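You operate a simulated robot arm through the tools that you are given. There is no shell and no other tool.

You are at the controls of a simulated robot arm. One attempt, no reset.

TASK
Fix number 3 in the teal stand and push the stand onto the yellow mat.
Fine: loosen the silver screw first, then tighten it on the card; the stand ends square on the mat.

Only the result counts: the job must be done as asked and must still hold three seconds after the hand-in. Knocking over, shifting, dropping, spilling or breaking anything else fails it.

THE ROBOT
A 6-joint arm with a two-finger parallel gripper, fixed in place. Base frame: the origin is at the foot of the arm, x ahead of it, y to its left, z up; the work surface is at about z = 0. Lengths are in m, angles in rad, forces in N, time in s.
With the tool pointing down near the work surface it reaches from about 0.18 to 0.46 m from the base axis. Its first joint turns from -1.222 to 1.222 rad. Payload 1.9 kg.
The tool frame sits at the grasp point between the pads (the TCP): z along the fingers, y along the line on which they close. The tips reach 0.023 m beyond it. Largest opening 0.094 m; finger width 0.038, thickness 0.01; the body of the gripper, 0.054 by 0.096 m, starts 0.039 m behind the TCP.
Orientation is told as [roll, pitch, yaw] about the base's x, y, z axes, in that order, counted from this pose: with the fingers straight down and closing along the base's y, the tool's x points along the base's -x, its y along +y and its z along -z.

THE INTERFACE
- The arm moves only by the tool move_arm. Its argument "plan" is a list of rows, each an object of numbers (a shift or turn left out is 0, a gripper value left out holds the last): "x", "y", "z": the shift along the tool's x, y, z in m; "ax", "ay", "az": the turn, a rotation vector about the tool's x, y, z in rad; "fingers": the finger opening in m, from 0 to 0.094. In form: [{"x": .., "y": .., "z": .., "ax": .., "ay": .., "az": .., "fingers": ..}, ...]. A call has 1 to 20 rows; each row shifts and turns the commanded pose from where the row before left it, along the tool's axes as they then stand. A row lasts 0.2 s, in which the tool goes at most 0.05 m and 0.15 rad; a call with a longer step from one row to the next is refused whole, and so is a gripper value outside its range. Where a pose cannot be reached the arm comes as near as it can. A force on the tool above 40 N (or 10 N above the force at the start of the call, whichever is more), or a blocked arm, ends the call early, and 0.2 s more pass. Each finger travels about 0.108 m/s and halts on what it meets, pressing with about 29 N; the grip force reading is that of the motor and also rises with nothing between the fingers. The clock runs only during rows and for 0.2 s after the last one: add rows that do not move to give the fingers time. The reply holds the time, the measured pose of the TCP, the force on the tool along the base axes, the opening and the grip force, in the units named above and with some noise, with the torque about the TCP (base axes, N m) and any sound that the robot's microphone picked up.
- Cameras (640 x 400 px; columns grow to the right, rows downward): "scene" is fixed at [0.0211, 0.2752, 0.4378]; the picture's right is [-0.94, -0.33, 0.00], its down [-0.12, 0.34, -0.93] and it looks along [0.31, -0.88, -0.36] (base axes); focal length 252 px, centre (320, 200). "wrist" rides on the gripper at [0.087, 0.016, -0.074] in the tool frame; the picture's right is [-0.18, 0.98, 0.00], its down [-0.58, -0.11, -0.81] and it looks along [-0.79, -0.15, 0.59] (tool axes); focal length 243 px, centre (320, 200). There is no depth. A picture from a camera that has moved, and an enlarged one, comes with that camera's place and axes in the base frame and with its lens. The place of the scene camera against the robot may be out by one fixed shift of up to 0.025 m in any direction.
- get_image(camera): a new picture of that camera. No time passes.
- zoom(camera, box): a new picture of the part [left, top, right, bottom] of that camera's present view, enlarged. No time passes.
- close_job(): hands the job in; it is judged then, once.

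Nothing tells you positions but the pictures and the camera data. Unless the task says otherwise, let go and move clear before handing in.

The tools are called after "Request:" as name(argument=value, ...) on one line, values as JSON. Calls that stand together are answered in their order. move_arm: Moves the arm, as the interface text tells. Its arguments: {"type":"object","properties":{"plan":{"type":"array","items":{"type":"object","properties":{"x":{"type":"number"},"y":{"type":"number"},"z":{"type":"number"},"ax":{"type":"number"},"ay":{"type":"number"},"az":{"type":"number"},"fingers":{"type":"number"}}}}},"required":["plan"]} The other tools are called the same way: get_image (camera) takes a picture; zoom (camera, box) takes an enlarged picture of a part of a camera's view; close_job () hands the job in.

At the start:

```text
clock: 0.0
ee_pos: [0.271, -0.0561, 0.4089]
tcp_rot: [0.001, -0.001, 0.0]
wrist_force: [-0.8, -0.5, -0.1]
ft_torque: [0.01, 0.02, 0.02]
gripper_width: 0.094
gripper_force: 0.0
```

scene: 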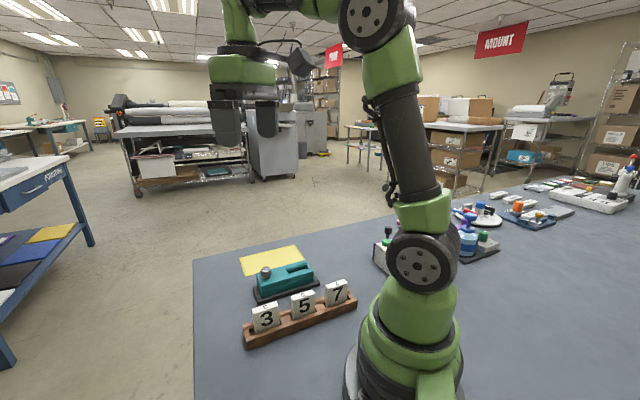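
wrist: 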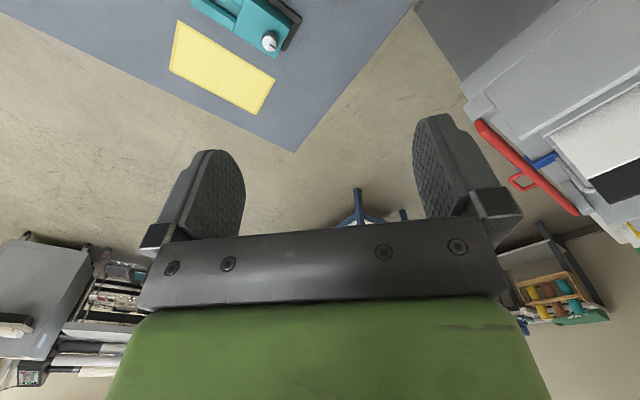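

I see a wooden rack with cards 3, 5 and 7, a teal stand with a silver screw beside it, and a yellow mat behind the stand. I'll look closer before moving.

Request:
zoom(camera="scene", box=[220, 230, 380, 350])

Request:
zoom(camera="wrist", box=[140, 0, 340, 125])

```text
3.33 times, centred on (300, 290) of scene
camera zoom: at [0.0211, 0.2752, 0.4378], right [-0.94, -0.33, 0.0], down [-0.12, 0.34, -0.93], along [0.31, -0.88, -0.36], focal length 841 px, centre (387, -100)
```

zoom: 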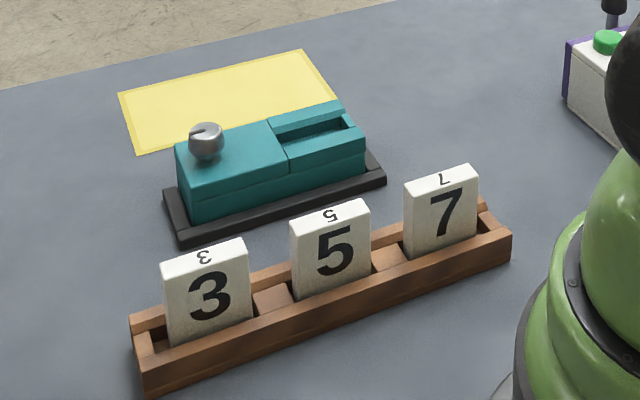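

```text
3.20 times, centred on (240, 62) of wrist
camera zoom: at [0.1843, -0.0391, 0.484], right [0.18, 0.98, 0.0], down [0.58, -0.11, 0.81], along [0.79, -0.15, -0.59], focal length 776 px, centre (576, 640)
```

zoom: 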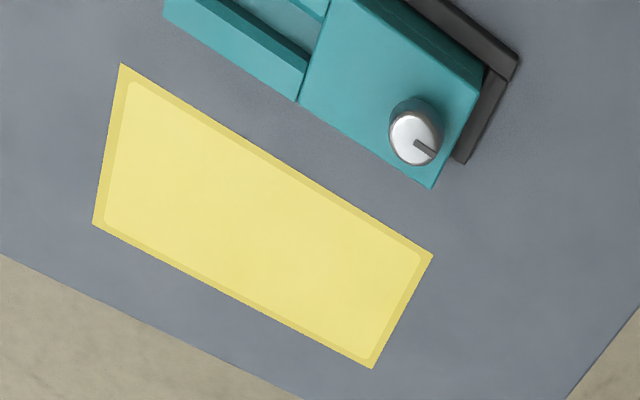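

The stand sits at about (0.29, -0.17), and the mat is centred near (0.385, -0.272). Both run along a 45° line, and the rack is nearer the base. I'll tilt and lower the tool to see the stand and screw more clearly.

Request:
move_arm(plan=[{"x": 0.01, "y": -0.032, "z": 0.035}, {"x": 0.01, "y": -0.032, "z": 0.035}, {"ay": 0.125}, {"ay": 0.125}, {"ay": 0.125}, {"ay": 0.125}, {}])

Request:
get_image(camera="wrist")

```text
clock: 1.6
ee_pos: [0.2496, -0.1198, 0.3389]
tcp_rot: [0.002, 0.501, 0.0]
wrist_force: [0.0, 0.0, -0.9]
ft_torque: [0.0, 0.0, 0.01]
gripper_width: 0.0938
gripper_force: 0.1
```

```text
taken
camera wrist: at [0.2102, -0.1027, 0.4464], right [0.16, 0.98, -0.09], down [0.9, -0.11, 0.43], along [0.41, -0.15, -0.9], focal length 243 px, centre (320, 200)
```

wrist: 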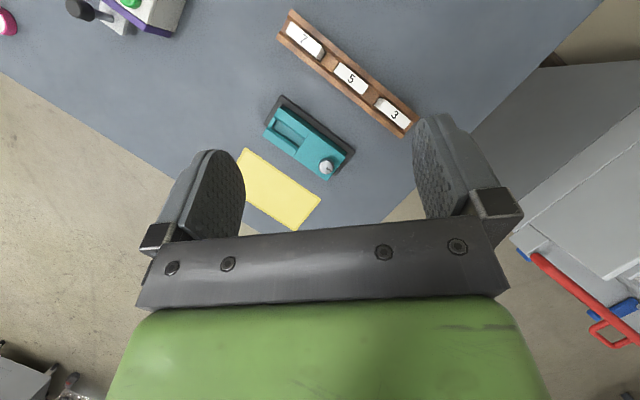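

Request:
zoom(camera="wrist", box=[230, 80, 390, 240])

Request:
zoom(camera="wrist", box=[270, 0, 430, 140])

```text
2.50 times, centred on (310, 160) of wrist
camera zoom: at [0.2102, -0.1027, 0.4464], right [0.16, 0.98, -0.09], down [0.9, -0.11, 0.43], along [0.41, -0.15, -0.9], focal length 606 px, centre (345, 300)
```

zoom: 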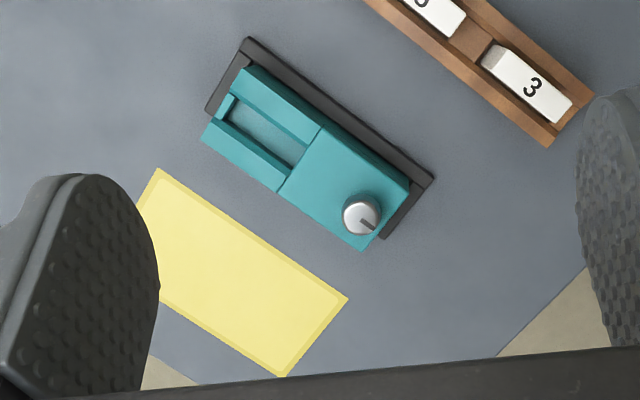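

```text
2.86 times, centred on (350, 70) of wrist
camera zoom: at [0.2102, -0.1027, 0.4464], right [0.16, 0.98, -0.09], down [0.9, -0.11, 0.43], along [0.41, -0.15, -0.9], focal length 693 px, centre (234, 571)
```

zoom: 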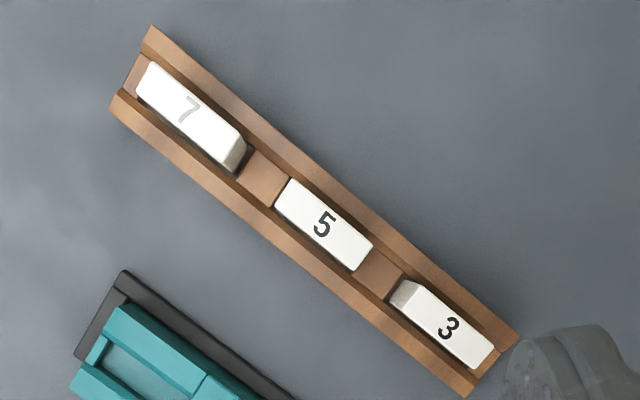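

The stand measures roughly 0.16 x 0.06 m, centred at (0.285, -0.173) and rotated 45°, with its pocket at one end and the screw at the other. I'll go in for a closer view.

Request:
move_arm(plan=[{"x": -0.0286, "y": -0.004, "z": 0.031}, {"x": -0.0286, "y": -0.004, "z": 0.031}, {"x": -0.0286, "y": -0.004, "z": 0.031}, {"x": -0.0286, "y": -0.004, "z": 0.031}, {}])

Request:
get_image(camera="wrist")

Request:
zoom(camera="wrist", box=[190, 30, 400, 240])

```text
clock: 2.8
ee_pos: [0.2919, -0.1359, 0.1753]
tcp_rot: [0.001, 0.5, 0.001]
wrist_force: [0.5, 0.8, 0.1]
ft_torque: [-0.03, -0.05, -0.04]
gripper_width: 0.094
gripper_force: 0.2
```

```text
taken
camera wrist: at [0.2513, -0.1181, 0.2824], right [0.16, 0.98, -0.09], down [0.9, -0.11, 0.43], along [0.41, -0.15, -0.9], focal length 243 px, centre (320, 200)
```

wrist: 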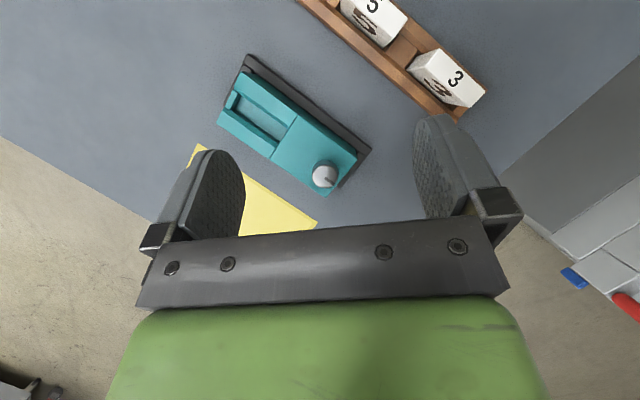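

```text
1.90 times, centred on (295, 135) of wrist
camera zoom: at [0.2513, -0.1181, 0.2824], right [0.16, 0.98, -0.09], down [0.9, -0.11, 0.43], along [0.41, -0.15, -0.9], focal length 462 px, centre (368, 324)
```

zoom: 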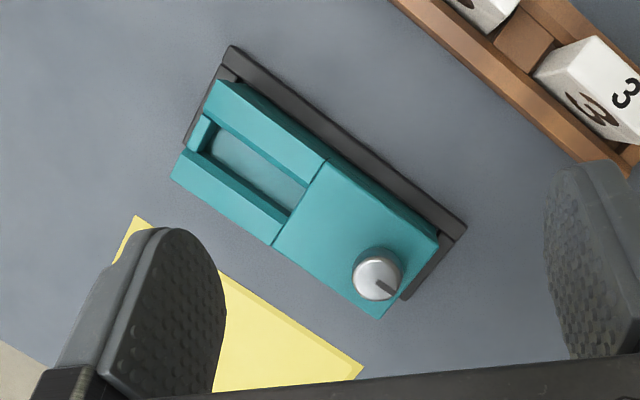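

The body may sit off-centre on its plate, so I'm zooming in on the details.

Request:
zoom(camera="wrist", box=[210, 45, 310, 130])

Request:
zoom(camera="wrist", box=[280, 110, 380, 200])

Request:
zoom(camera="scene", box=[250, 245, 330, 305])

Request:
zoom(camera="scene", box=[240, 280, 320, 350])

```text
4.71 times, centred on (260, 88) of wrist
camera zoom: at [0.2513, -0.1181, 0.2824], right [0.16, 0.98, -0.09], down [0.9, -0.11, 0.43], along [0.41, -0.15, -0.9], focal length 1142 px, centre (602, 729)
```

zoom: 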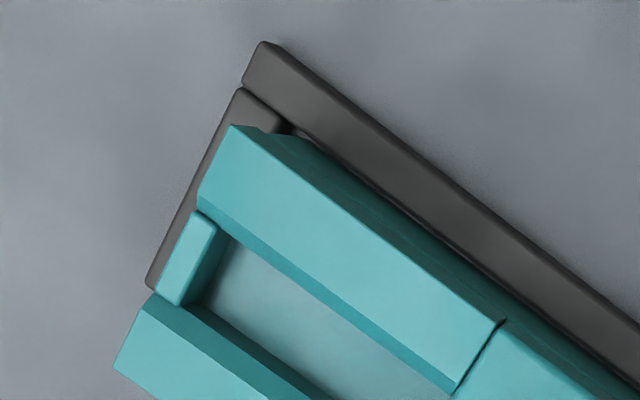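

```text
4.44 times, centred on (330, 155) of wrist
camera zoom: at [0.2513, -0.1181, 0.2824], right [0.16, 0.98, -0.09], down [0.9, -0.11, 0.43], along [0.41, -0.15, -0.9], focal length 1078 px, centre (276, 400)
```

zoom: 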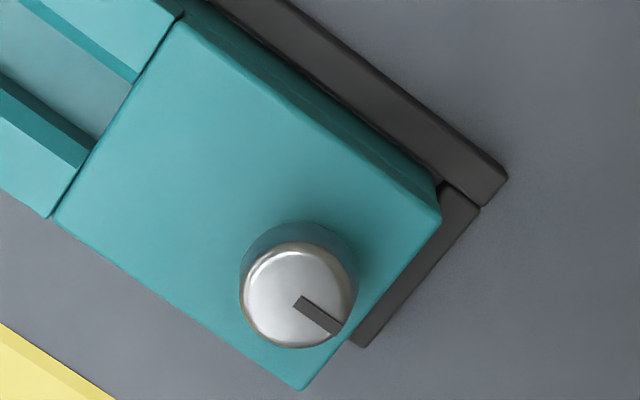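

```text
6.67 times, centred on (290, 275) of scene
camera zoom: at [0.0211, 0.2752, 0.4378], right [-0.94, -0.33, 0.0], down [-0.12, 0.34, -0.93], along [0.31, -0.88, -0.36], focal length 1682 px, centre (520, -300)
```

zoom: 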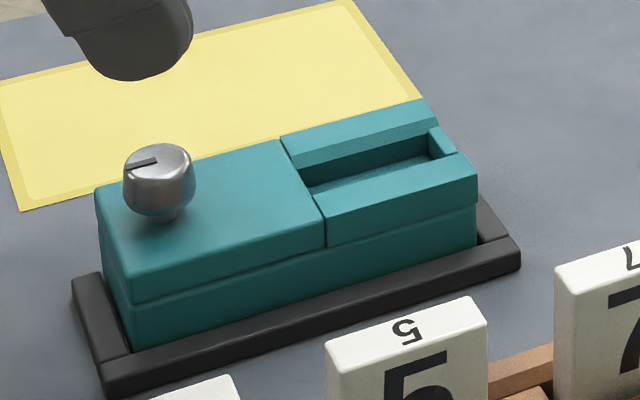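

```text
5.71 times, centred on (280, 315) of scene
camera zoom: at [0.0211, 0.2752, 0.4378], right [-0.94, -0.33, 0.0], down [-0.12, 0.34, -0.93], along [0.31, -0.88, -0.36], focal length 1441 px, centre (549, -457)
```

zoom: 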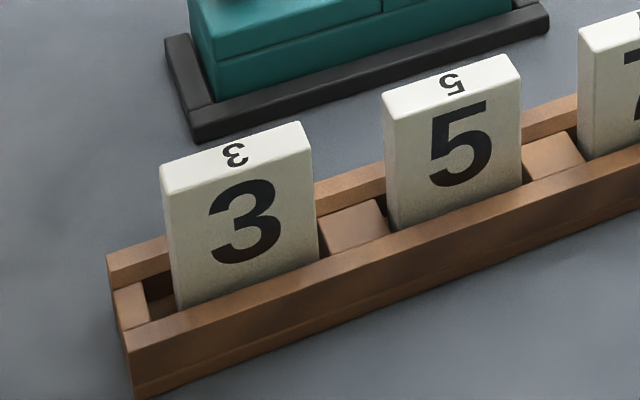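

The black bars look like a three-sided fence around the teal stand, open toward the mat. Next I'll point the tool straight down above the screw, at roughly (0.327, -0.146), and check its alignment.

Request:
move_arm(plan=[{"ay": -0.125}, {"ay": -0.125}, {"ay": -0.125}, {"ay": -0.125}, {"x": -0.035, "y": -0.0105, "z": 0.0}, {"z": 0.03}, {}])

Request:
get_image(camera="wrist")

Request:
get_image(camera="scene")

```text
clock: 4.4
ee_pos: [0.3268, -0.1453, 0.1444]
tcp_rot: [0.005, 0.0, 0.0]
wrist_force: [0.6, 0.1, -0.4]
ft_torque: [0.02, -0.01, 0.01]
gripper_width: 0.0938
gripper_force: 0.1
```

```text
taken
camera wrist: at [0.241, -0.1286, 0.2197], right [0.19, 0.98, 0.0], down [0.58, -0.11, 0.81], along [0.79, -0.15, -0.59], focal length 243 px, centre (320, 200)
```

wrist: 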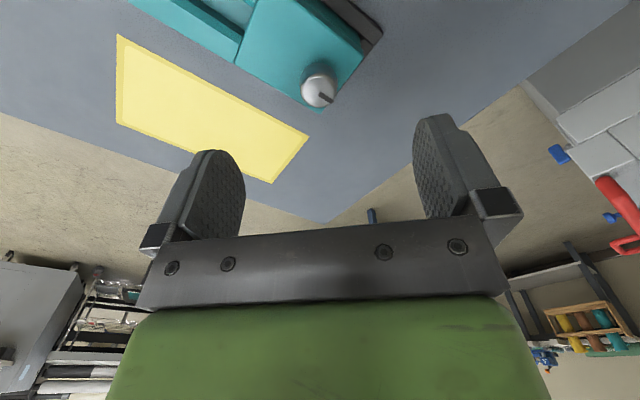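

```text
taken
```

scene: 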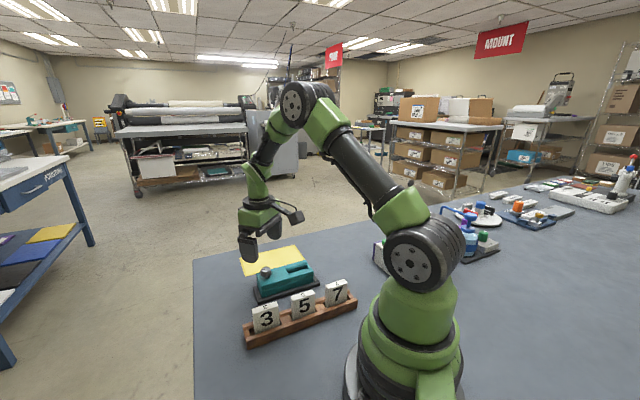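

Request:
zoom(camera="wrist", box=[230, 0, 410, 115])

Request:
zoom(camera="scene", box=[225, 200, 325, 300])

```text
3.48 times, centred on (320, 58) of wrist
camera zoom: at [0.241, -0.1286, 0.2197], right [0.19, 0.98, 0.0], down [0.58, -0.11, 0.81], along [0.79, -0.15, -0.59], focal length 844 px, centre (320, 696)
```

zoom: 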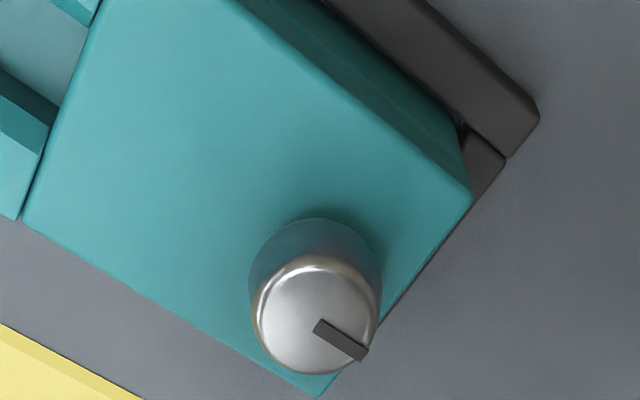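

```text
4.00 times, centred on (275, 250) of scene
camera zoom: at [0.0211, 0.2752, 0.4378], right [-0.94, -0.33, 0.0], down [-0.12, 0.34, -0.93], along [0.31, -0.88, -0.36], focal length 1009 px, centre (500, 0)
```

zoom: 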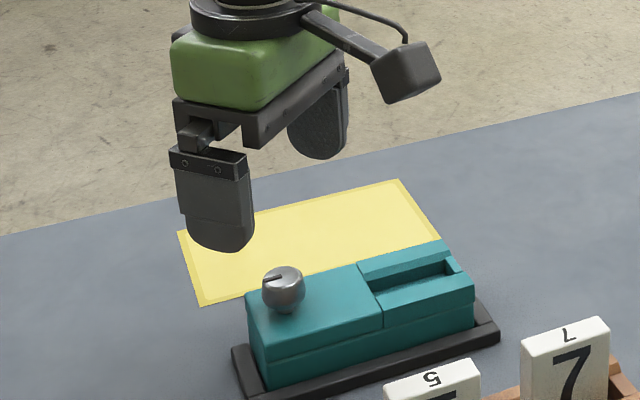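

The knob is at about (0.3265, -0.145) with its top near z = 0.065, and the stand's top is around 0.045. I'll turn the wrist clockwise to leave room for loosening counterclockwise, then descend in small steps.

Request:
move_arm(plan=[{"az": 0.15, "fingers": 0.06}, {"az": 0.15}, {"az": 0.15}, {"az": 0.15}, {"az": 0.15}, {"az": 0.15}, {"az": 0.15}, {"az": 0.15}, {}])

Request:
get_image(camera="wrist")

```text
clock: 6.4
ee_pos: [0.3271, -0.1474, 0.1452]
tcp_rot: [0.002, 0.001, -1.201]
wrist_force: [0.1, -0.3, 0.0]
ft_torque: [0.01, 0.01, 0.0]
gripper_width: 0.06
gripper_force: 0.0
```

```text
taken
camera wrist: at [0.3112, -0.0595, 0.22], right [0.98, 0.18, 0.0], down [0.11, -0.58, 0.81], along [0.15, -0.79, -0.59], focal length 243 px, centre (320, 200)
```

wrist: 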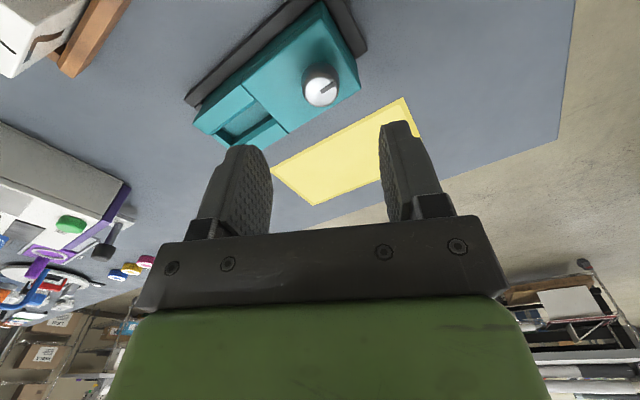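

Request:
move_arm(plan=[{"z": 0.03}, {"z": 0.025}, {"z": 0.012}, {}])

Request:
get_image(camera="wrist")

Request:
zoom(camera="scene", box=[225, 230, 325, 310])

```text
clock: 7.4
ee_pos: [0.3266, -0.1447, 0.0773]
tcp_rot: [0.001, -0.001, -1.201]
wrist_force: [-0.5, -0.2, -0.2]
ft_torque: [0.0, 0.05, -0.01]
gripper_width: 0.06
gripper_force: 0.0
```

```text
taken
camera wrist: at [0.31, -0.0586, 0.1524], right [0.98, 0.18, 0.0], down [0.11, -0.58, 0.81], along [0.15, -0.79, -0.59], focal length 243 px, centre (320, 200)
```

wrist: 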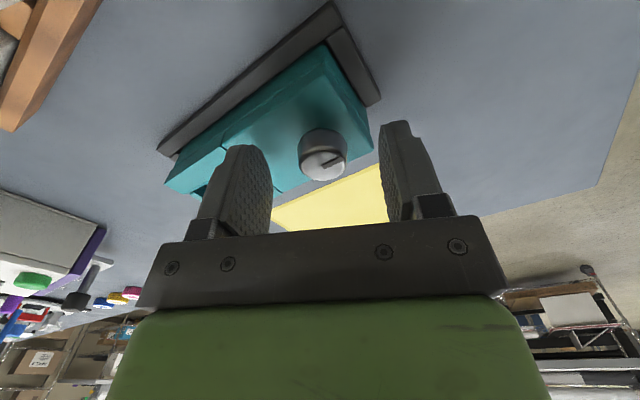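

```text
5.00 times, centred on (275, 270) of scene
camera zoom: at [0.0211, 0.2752, 0.4378], right [-0.94, -0.33, 0.0], down [-0.12, 0.34, -0.93], along [0.31, -0.88, -0.36], focal length 1261 px, centre (545, -150)
```

zoom: 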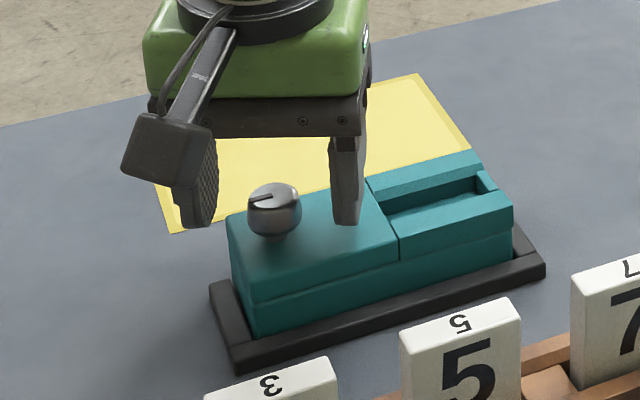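

Request:
move_arm(plan=[{"z": 0.003}, {"z": 0.003}, {}])

Request:
zoom(camera="wrist", box=[220, 80, 440, 220])

Request:
zoom(camera="scene", box=[240, 240, 310, 300])

```text
clock: 8.2
ee_pos: [0.3269, -0.1467, 0.0725]
tcp_rot: [0.001, 0.0, -1.2]
wrist_force: [0.6, -0.6, -0.3]
ft_torque: [-0.01, 0.05, 0.01]
gripper_width: 0.0597
gripper_force: 0.0
```

```text
2.86 times, centred on (330, 150) of wrist
camera zoom: at [0.3104, -0.059, 0.1472], right [0.98, 0.18, 0.0], down [0.11, -0.58, 0.81], along [0.15, -0.79, -0.59], focal length 693 px, centre (291, 343)
```

zoom: 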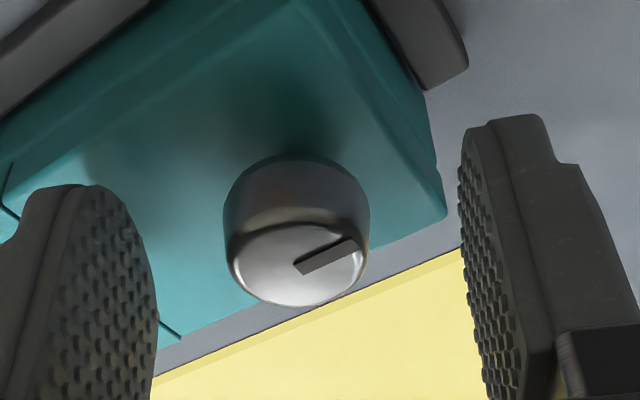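

```text
6.67 times, centred on (275, 270) of scene
camera zoom: at [0.0211, 0.2752, 0.4378], right [-0.94, -0.33, 0.0], down [-0.12, 0.34, -0.93], along [0.31, -0.88, -0.36], focal length 1682 px, centre (620, -267)
```

zoom: 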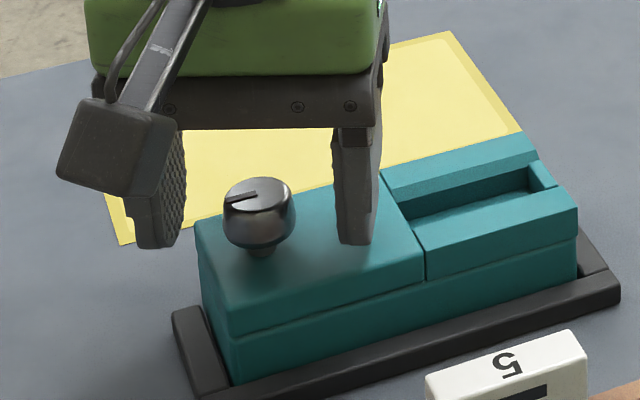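

Request:
move_arm(plan=[{"fingers": 0.01}, {}, {}])

Request:
zoom(camera="wrist", box=[220, 80, 440, 220])

```text
clock: 9.0
ee_pos: [0.3263, -0.1467, 0.0731]
tcp_rot: [0.001, 0.0, -1.2]
wrist_force: [1.5, -0.2, -0.1]
ft_torque: [-0.04, -0.03, 0.0]
gripper_width: 0.0259
gripper_force: 29.0
```

```text
2.86 times, centred on (330, 150) of wrist
camera zoom: at [0.3104, -0.059, 0.1472], right [0.98, 0.18, 0.0], down [0.11, -0.58, 0.81], along [0.15, -0.79, -0.59], focal length 693 px, centre (291, 343)
```

zoom: 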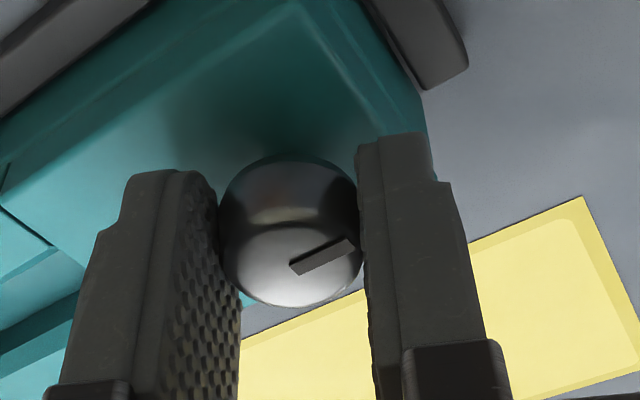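

The knob is gripped, 26 mm across. I'll turn it counterclockwise a little and watch the torque.

Request:
move_arm(plan=[{"az": -0.1}, {"az": -0.1}, {"az": -0.1}, {"az": -0.1}])

Request:
get_image(camera="wrist")

Request:
zoom(camera="scene", box=[240, 240, 320, 310])

```text
clock: 10.0
ee_pos: [0.3265, -0.1457, 0.0724]
tcp_rot: [0.002, 0.0, -0.798]
wrist_force: [0.2, -0.3, 0.5]
ft_torque: [0.14, -0.14, -0.04]
gripper_width: 0.0256
gripper_force: 29.1
```

```text
taken
camera wrist: at [0.2784, -0.072, 0.1477], right [0.83, 0.55, 0.0], down [0.33, -0.49, 0.81], along [0.45, -0.67, -0.59], focal length 243 px, centre (320, 200)
```

wrist: 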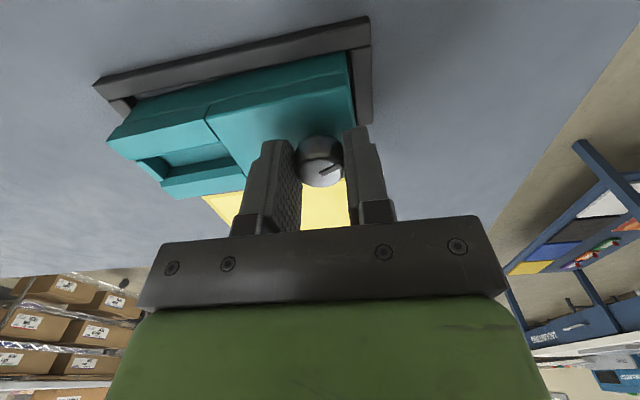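

```text
5.71 times, centred on (280, 275) of scene
camera zoom: at [0.0211, 0.2752, 0.4378], right [-0.94, -0.33, 0.0], down [-0.12, 0.34, -0.93], along [0.31, -0.88, -0.36], focal length 1441 px, centre (549, -229)
```

zoom: 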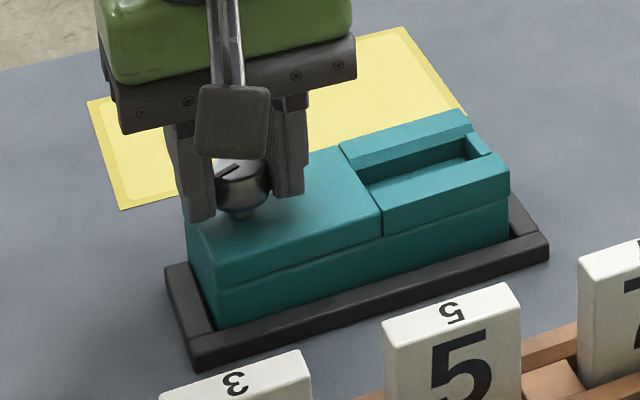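

The knob turns with the hand and the stand stays put. I'll keep loosening.

Request:
move_arm(plan=[{"az": -0.12}, {"az": -0.12}, {"az": -0.12}, {"az": -0.12}, {"az": -0.12}, {"az": -0.12}, {"az": -0.12}, {"az": -0.12}, {"az": -0.12}, {"az": -0.12}])

Request:
get_image(camera="wrist")

Request:
zoom(camera="scene", box=[240, 240, 320, 310])

```text
clock: 12.2
ee_pos: [0.3264, -0.1457, 0.0727]
tcp_rot: [0.0, -0.001, 0.402]
wrist_force: [1.4, 0.3, -0.9]
ft_torque: [0.02, -0.16, -0.05]
gripper_width: 0.0258
gripper_force: 29.7
```

```text
taken
camera wrist: at [0.2407, -0.1645, 0.1476], right [-0.22, 0.98, 0.0], down [0.58, 0.13, 0.81], along [0.79, 0.17, -0.59], focal length 243 px, centre (320, 200)
```

wrist: 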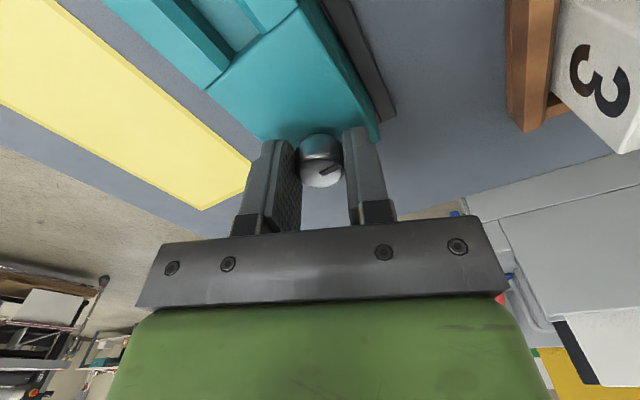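

```text
5.71 times, centred on (280, 275) of scene
camera zoom: at [0.0211, 0.2752, 0.4378], right [-0.94, -0.33, 0.0], down [-0.12, 0.34, -0.93], along [0.31, -0.88, -0.36], focal length 1441 px, centre (549, -229)
```

zoom: 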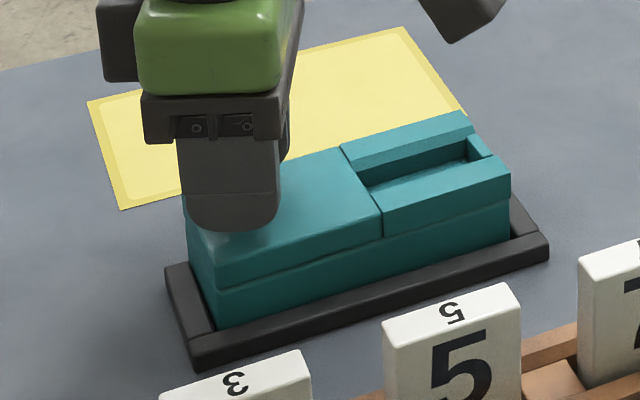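

Request:
move_arm(plan=[{"az": -0.12}, {"az": -0.12}, {"az": -0.12}, {"az": -0.12}, {"az": -0.12}, {"az": -0.12}, {"az": -0.12}, {"az": -0.12}, {"az": -0.12}, {"az": -0.12}])

Request:
get_image(camera="wrist")

Request:
zoom(camera="scene", box=[240, 240, 320, 310])

```text
clock: 14.4
ee_pos: [0.3272, -0.1469, 0.0708]
tcp_rot: [-0.003, -0.001, 1.604]
wrist_force: [5.7, -1.4, -1.4]
ft_torque: [-0.22, -0.12, -0.29]
gripper_width: 0.0257
gripper_force: 29.3
```

```text
taken
camera wrist: at [0.3137, -0.2323, 0.1467], right [-0.99, 0.15, 0.0], down [0.09, 0.58, 0.81], along [0.12, 0.8, -0.59], focal length 243 px, centre (320, 200)
```

wrist: 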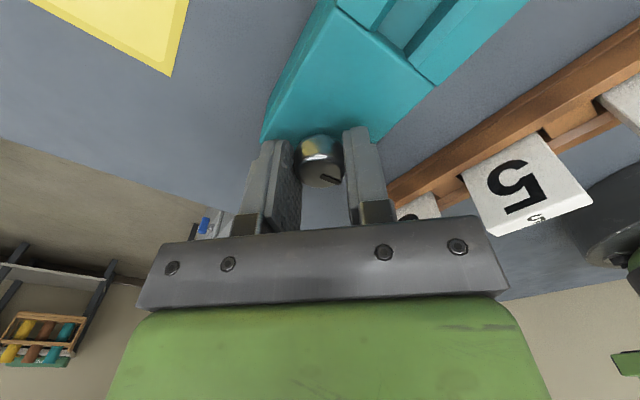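

```text
5.71 times, centred on (280, 275) of scene
camera zoom: at [0.0211, 0.2752, 0.4378], right [-0.94, -0.33, 0.0], down [-0.12, 0.34, -0.93], along [0.31, -0.88, -0.36], focal length 1441 px, centre (549, -229)
```

zoom: 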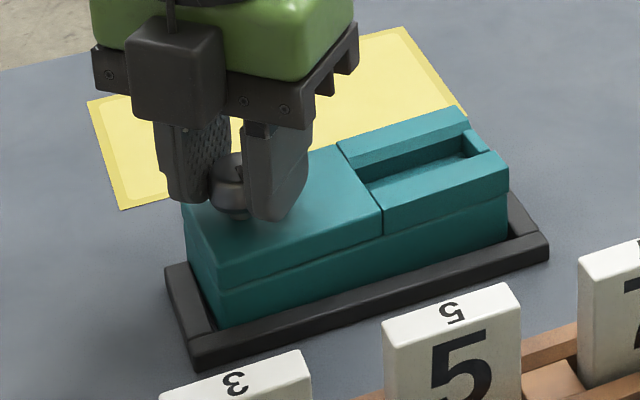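

The torque has risen and the knob's mark has slipped in the grip, so the knob may have reached its open stop. I'll zoom to check.

Request:
zoom(camera="wrist", box=[260, 100, 380, 220])

Request:
zoom(camera="wrist", box=[260, 0, 540, 140])

```text
3.33 times, centred on (320, 160) of wrist
camera zoom: at [0.3137, -0.2323, 0.1467], right [-0.99, 0.15, 0.0], down [0.09, 0.58, 0.81], along [0.12, 0.8, -0.59], focal length 809 px, centre (320, 333)
```

zoom: 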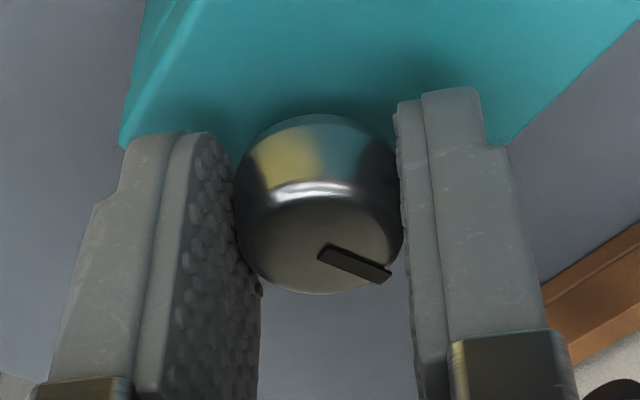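

```text
2.29 times, centred on (400, 70) of wrist
camera zoom: at [0.3137, -0.2323, 0.1467], right [-0.99, 0.15, 0.0], down [0.09, 0.58, 0.81], along [0.12, 0.8, -0.59], focal length 555 px, centre (137, 497)
```

zoom: 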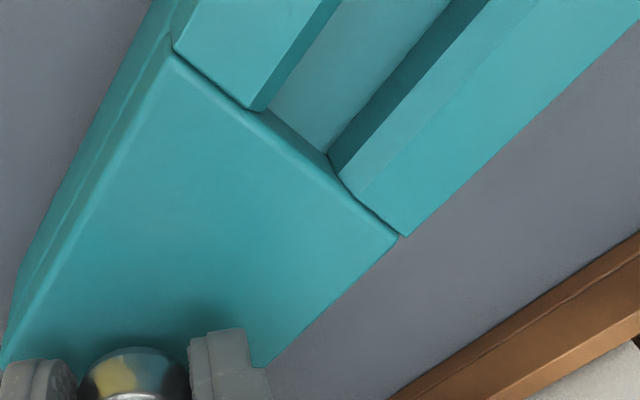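

The knob turned about 90° (from about 43° to about 137°), hit a stop, and then the grip slipped. I'll release, rise and check whether the pocket changed.

Request:
move_arm(plan=[{"fingers": 0.05}, {}, {"z": -0.04}, {"z": -0.04}, {}])

Request:
get_image(camera="wrist")

Request:
zoom(camera="scene", box=[250, 245, 330, 305])

```text
clock: 15.6
ee_pos: [0.3278, -0.147, 0.1541]
tcp_rot: [0.0, 0.002, 1.601]
wrist_force: [-0.6, 0.1, -0.1]
ft_torque: [0.0, -0.02, 0.04]
gripper_width: 0.0499
gripper_force: 0.1
```

```text
taken
camera wrist: at [0.3145, -0.2332, 0.2286], right [-0.99, 0.15, 0.0], down [0.09, 0.58, 0.81], along [0.12, 0.8, -0.59], focal length 243 px, centre (320, 200)
```

wrist: 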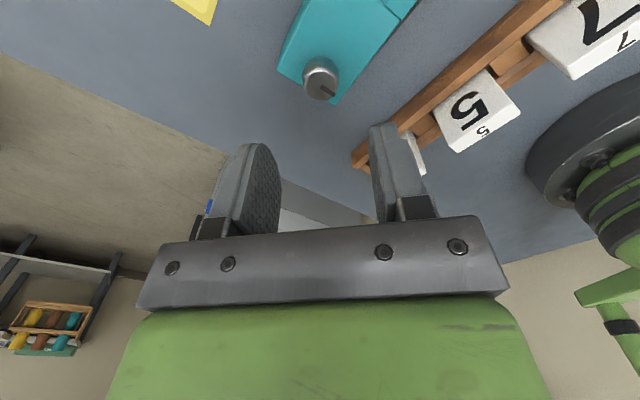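

```text
6.67 times, centred on (290, 275) of scene
camera zoom: at [0.021, 0.2752, 0.4378], right [-0.94, -0.33, 0.0], down [-0.12, 0.34, -0.93], along [0.31, -0.88, -0.36], focal length 1682 px, centre (520, -300)
```

zoom: 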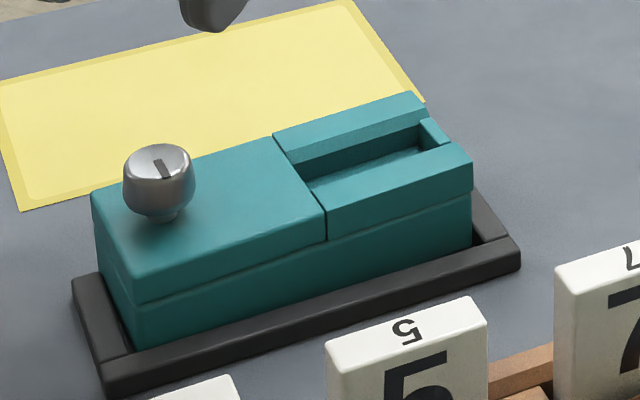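

The knob's mark is now across the stand, and the stand shifted a hair inside its fence. Next I'll check the pocket opening from above and measure the card.

Request:
move_arm(plan=[{"az": 0.136, "fingers": 0.094}, {"az": 0.136}, {"az": 0.136}, {"az": 0.136}, {"az": 0.136}, {"az": 0.136}, {"x": 0.0417, "y": 0.0028, "z": -0.006}, {"ay": 0.125}, {"ay": 0.125}, {"ay": 0.125}, {"ay": 0.125}, {}])

Request:
get_image(camera="wrist")

Request:
zoom(camera="wrist", box=[200, 0, 440, 150])

```text
clock: 18.2
ee_pos: [0.2947, -0.1734, 0.1577]
tcp_rot: [0.001, 0.502, 0.786]
wrist_force: [-1.1, 0.7, -0.5]
ft_torque: [-0.01, -0.02, 0.0]
gripper_width: 0.0944
gripper_force: 0.1
```

```text
taken
camera wrist: at [0.2554, -0.1897, 0.2656], right [-0.58, 0.81, -0.09], down [0.71, 0.56, 0.43], along [0.4, 0.19, -0.9], focal length 243 px, centre (320, 200)
```

wrist: 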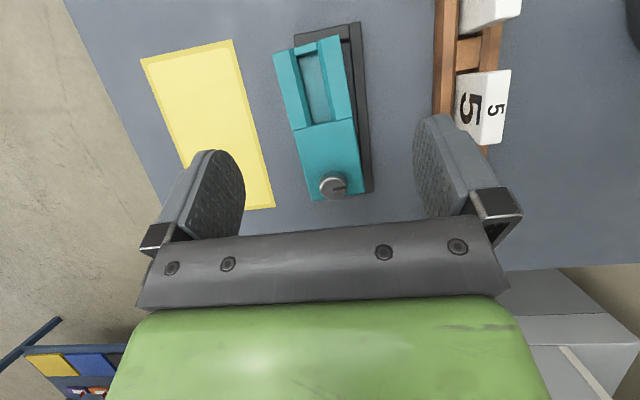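

```text
2.67 times, centred on (320, 75) of wrist
camera zoom: at [0.2554, -0.1897, 0.2656], right [-0.58, 0.81, -0.09], down [0.71, 0.56, 0.43], along [0.4, 0.19, -0.9], focal length 647 px, centre (320, 533)
```

zoom: 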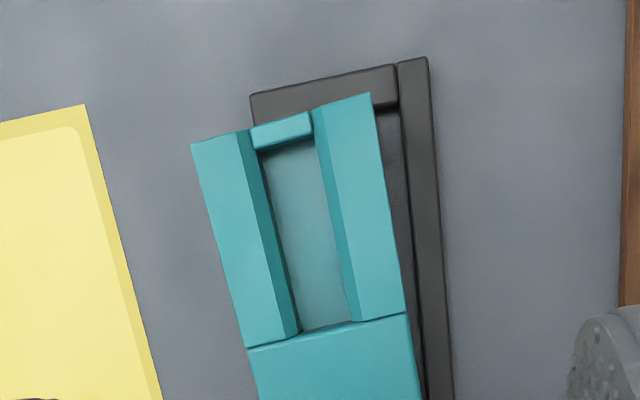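

Request:
zoom(camera="wrist", box=[265, 20, 385, 130])

Request:
zoom(camera="wrist", box=[260, 100, 400, 220])

Request:
zoom(camera="wrist", box=[420, 0, 540, 160])

```text
3.64 times, centred on (325, 75) of wrist
camera zoom: at [0.2554, -0.1897, 0.2656], right [-0.58, 0.81, -0.09], down [0.71, 0.56, 0.43], along [0.4, 0.19, -0.9], focal length 882 px, centre (302, 654)
```

zoom: 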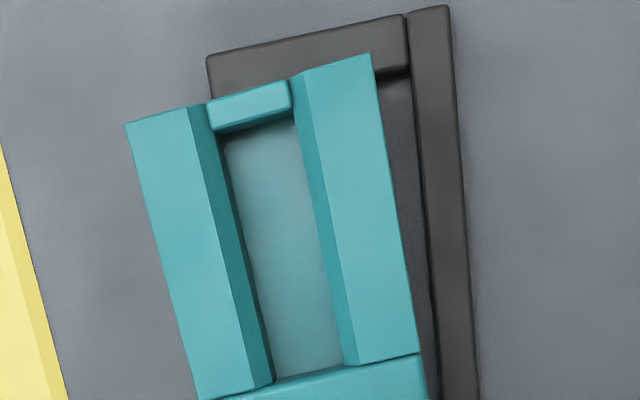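

```text
3.33 times, centred on (330, 160) of wrist
camera zoom: at [0.2554, -0.1897, 0.2656], right [-0.58, 0.81, -0.09], down [0.71, 0.56, 0.43], along [0.4, 0.19, -0.9], focal length 809 px, centre (287, 333)
```

zoom: 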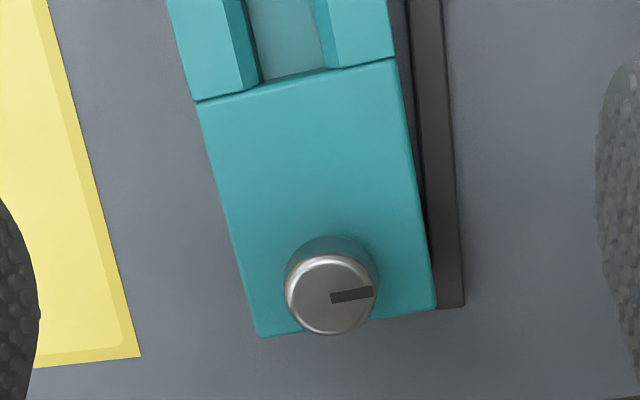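

```text
2.50 times, centred on (480, 80) of wrist
camera zoom: at [0.2554, -0.1897, 0.2656], right [-0.58, 0.81, -0.09], down [0.71, 0.56, 0.43], along [0.4, 0.19, -0.9], focal length 606 px, centre (-80, 500)
```

zoom: 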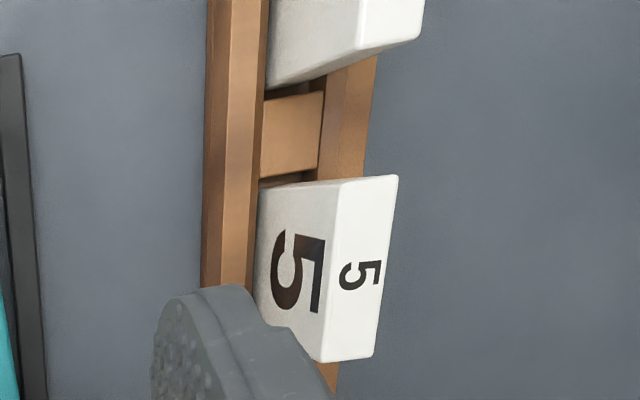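

The pocket is about 19 mm wide at the floor and 54 mm long, with chamfered rails. The card is about 14 mm by 50 mm. The stand is now rotated about 3° in the fence. Next I'll go above card 3.

Request:
move_arm(plan=[{"ay": -0.125, "fingers": 0.05}, {"ay": -0.125}, {"ay": -0.125}, {"ay": -0.125}, {"x": -0.0246, "y": 0.0407}, {"x": -0.0246, "y": 0.0407}, {"x": -0.0246, "y": 0.0407}, {}])

Request:
get_image(camera="wrist")

Request:
zoom(camera="scene", box=[220, 230, 340, 350])

```text
clock: 20.0
ee_pos: [0.2609, -0.0343, 0.1563]
tcp_rot: [0.0, -0.001, 0.786]
wrist_force: [0.1, 0.1, 0.4]
ft_torque: [-0.02, 0.0, -0.04]
gripper_width: 0.0502
gripper_force: 0.1
```

```text
taken
camera wrist: at [0.1892, -0.0824, 0.2309], right [-0.56, 0.83, 0.0], down [0.49, 0.33, 0.81], along [0.67, 0.46, -0.59], focal length 243 px, centre (320, 200)
```

wrist: 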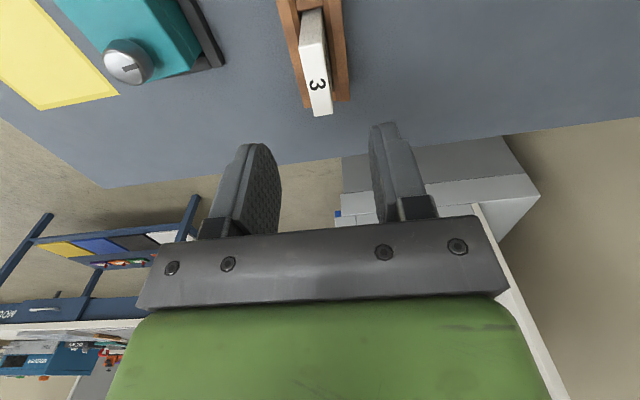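

```text
3.33 times, centred on (280, 290) of scene
camera zoom: at [0.021, 0.2752, 0.4378], right [-0.94, -0.33, 0.0], down [-0.12, 0.34, -0.93], along [0.31, -0.88, -0.36], focal length 841 px, centre (453, -100)
```

zoom: 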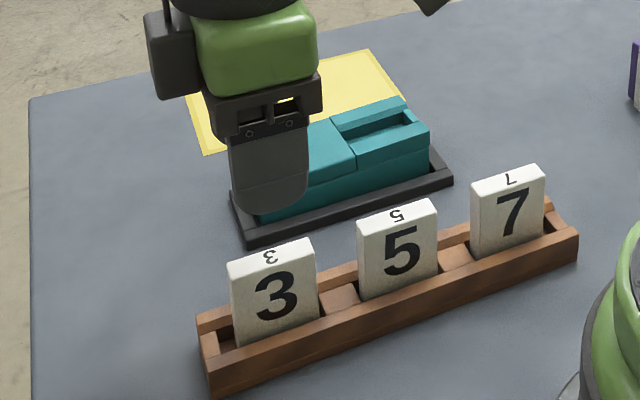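

Request:
zoom(camera="wrist", box=[240, 0, 400, 125])

```text
3.20 times, centred on (320, 62) of wrist
camera zoom: at [0.1892, -0.0824, 0.2309], right [-0.56, 0.83, 0.0], down [0.49, 0.33, 0.81], along [0.67, 0.46, -0.59], focal length 776 px, centre (320, 640)
```

zoom: 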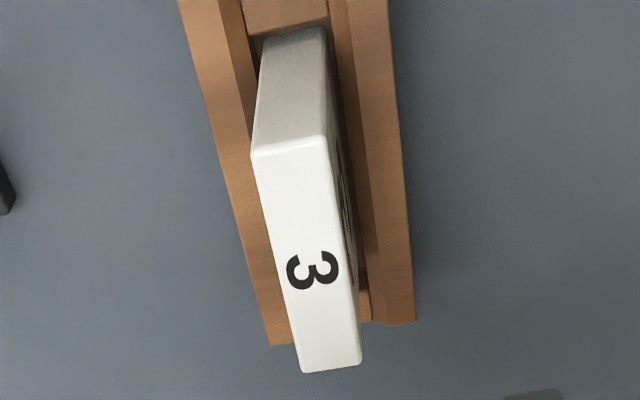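

Card 3 is centred near (0.262, -0.034), its top is at about z = 0.067, and its faces point across the rack. I'll descend to straddle it and check before closing.

Request:
move_arm(plan=[{"x": -0.0007, "z": 0.035}, {"z": 0.035}, {"z": 0.018}, {}])

Request:
get_image(camera="wrist")

Request:
zoom(camera="scene", box=[220, 240, 340, 350])

```text
clock: 21.0
ee_pos: [0.261, -0.034, 0.0698]
tcp_rot: [-0.001, -0.001, 0.785]
wrist_force: [-0.6, -0.7, -0.2]
ft_torque: [-0.01, 0.0, -0.02]
gripper_width: 0.0501
gripper_force: 0.0
```

```text
taken
camera wrist: at [0.1892, -0.0824, 0.1442], right [-0.57, 0.82, 0.0], down [0.49, 0.33, 0.81], along [0.67, 0.46, -0.59], focal length 243 px, centre (320, 200)
```

wrist: 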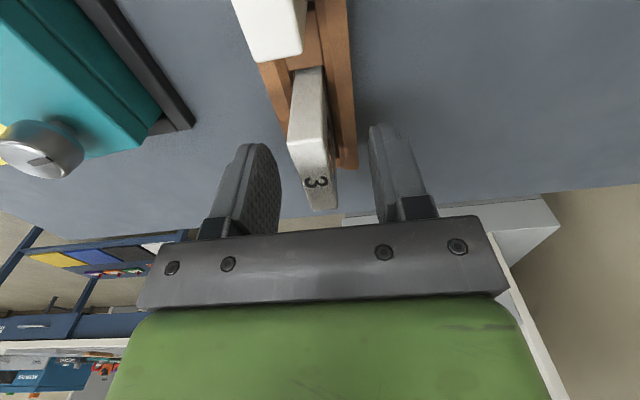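

```text
3.64 times, centred on (280, 295) of scene
camera zoom: at [0.0211, 0.2752, 0.4378], right [-0.94, -0.33, 0.0], down [-0.12, 0.34, -0.93], along [0.31, -0.88, -0.36], focal length 917 px, centre (466, -146)
```

zoom: 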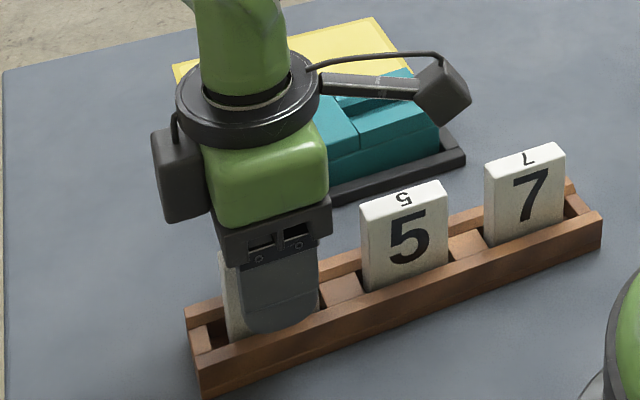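

Request:
move_arm(plan=[{"z": 0.009}, {}, {"fingers": 0.005}, {}, {}])

Request:
get_image(camera="wrist")

Request:
zoom(camera="scene", box=[220, 240, 340, 350])

```text
clock: 22.2
ee_pos: [0.2613, -0.0331, 0.0621]
tcp_rot: [0.001, -0.003, 0.787]
wrist_force: [-0.6, 0.0, 1.0]
ft_torque: [0.03, -0.03, -0.04]
gripper_width: 0.0141
gripper_force: 29.2
```

```text
taken
camera wrist: at [0.1891, -0.083, 0.1362], right [-0.57, 0.82, 0.0], down [0.49, 0.33, 0.81], along [0.67, 0.46, -0.59], focal length 243 px, centre (320, 200)
```

wrist: 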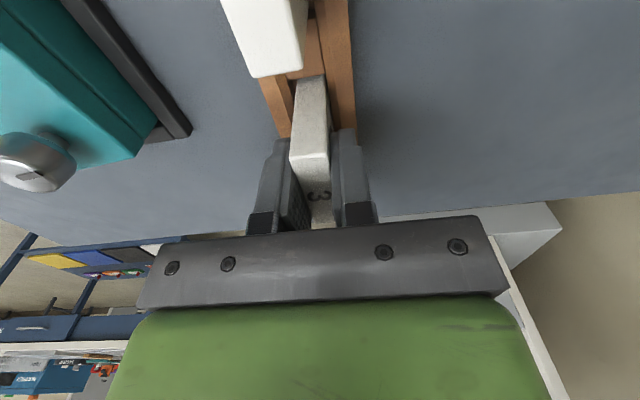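

```text
3.64 times, centred on (280, 295) of scene
camera zoom: at [0.0211, 0.2752, 0.4378], right [-0.94, -0.33, 0.0], down [-0.12, 0.34, -0.93], along [0.31, -0.88, -0.36], focal length 917 px, centre (466, -146)
```

zoom: 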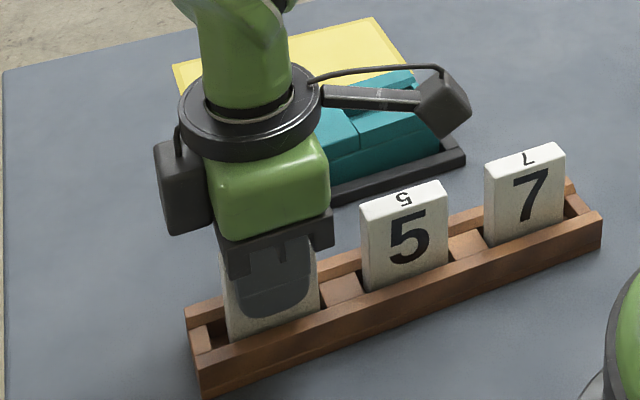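

Card 3 is gripped, 14.1 mm thick. I'll lift it straight up.

Request:
move_arm(plan=[{"z": -0.015}, {"z": -0.02}, {"z": -0.03}, {"z": -0.035}, {}])

Request:
get_image(camera="wrist")

Request:
get_image(camera="scene")

```text
clock: 23.4
ee_pos: [0.2614, -0.0371, 0.161]
tcp_rot: [0.0, -0.001, 0.787]
wrist_force: [-0.2, -0.1, -0.8]
ft_torque: [-0.02, 0.01, 0.0]
gripper_width: 0.0143
gripper_force: 28.7
```

```text
taken
camera wrist: at [0.1886, -0.0861, 0.2356], right [-0.57, 0.82, 0.0], down [0.49, 0.33, 0.81], along [0.67, 0.46, -0.59], focal length 243 px, centre (320, 200)
```

wrist: 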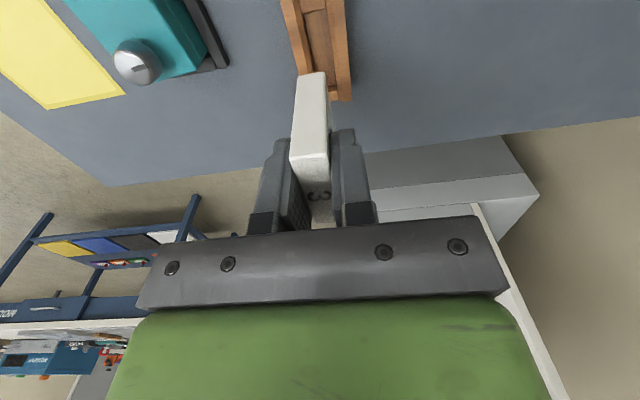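

```text
taken
```

scene: 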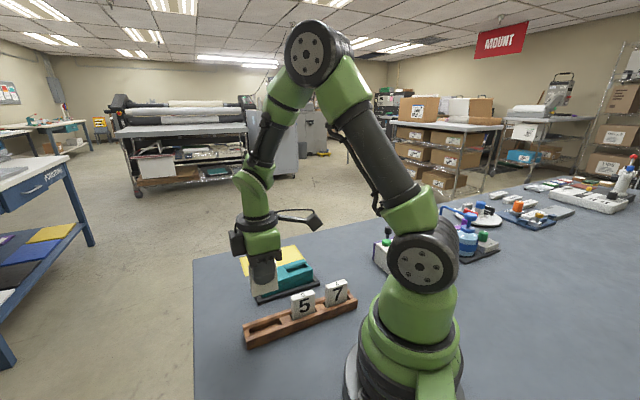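

Request:
zoom(camera="wrist", box=[250, 60, 400, 240])

Request:
zoom(camera="scene", box=[220, 220, 320, 320])

```text
2.22 times, centred on (325, 150) of wrist
camera zoom: at [0.1886, -0.0861, 0.2356], right [-0.57, 0.82, 0.0], down [0.49, 0.33, 0.81], along [0.67, 0.46, -0.59], focal length 539 px, centre (309, 311)
```

zoom: 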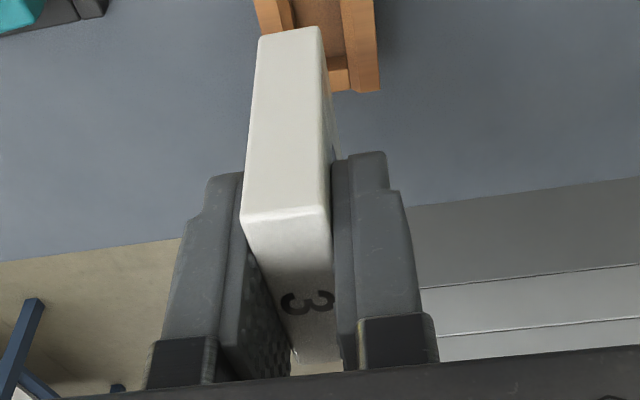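

```text
4.00 times, centred on (270, 270) of scene
camera zoom: at [0.021, 0.2752, 0.4378], right [-0.94, -0.33, 0.0], down [-0.12, 0.34, -0.93], along [0.31, -0.88, -0.36], focal length 1009 px, centre (520, -80)
```

zoom: 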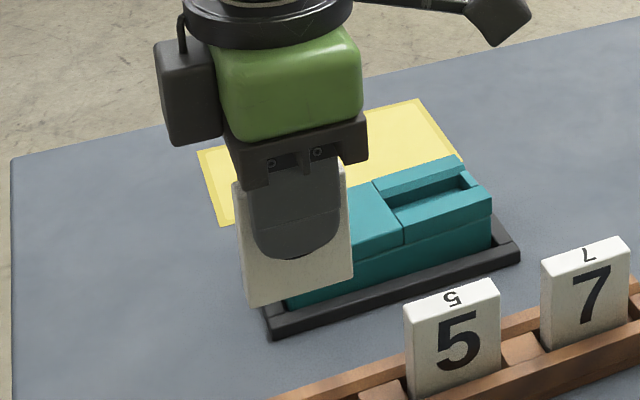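

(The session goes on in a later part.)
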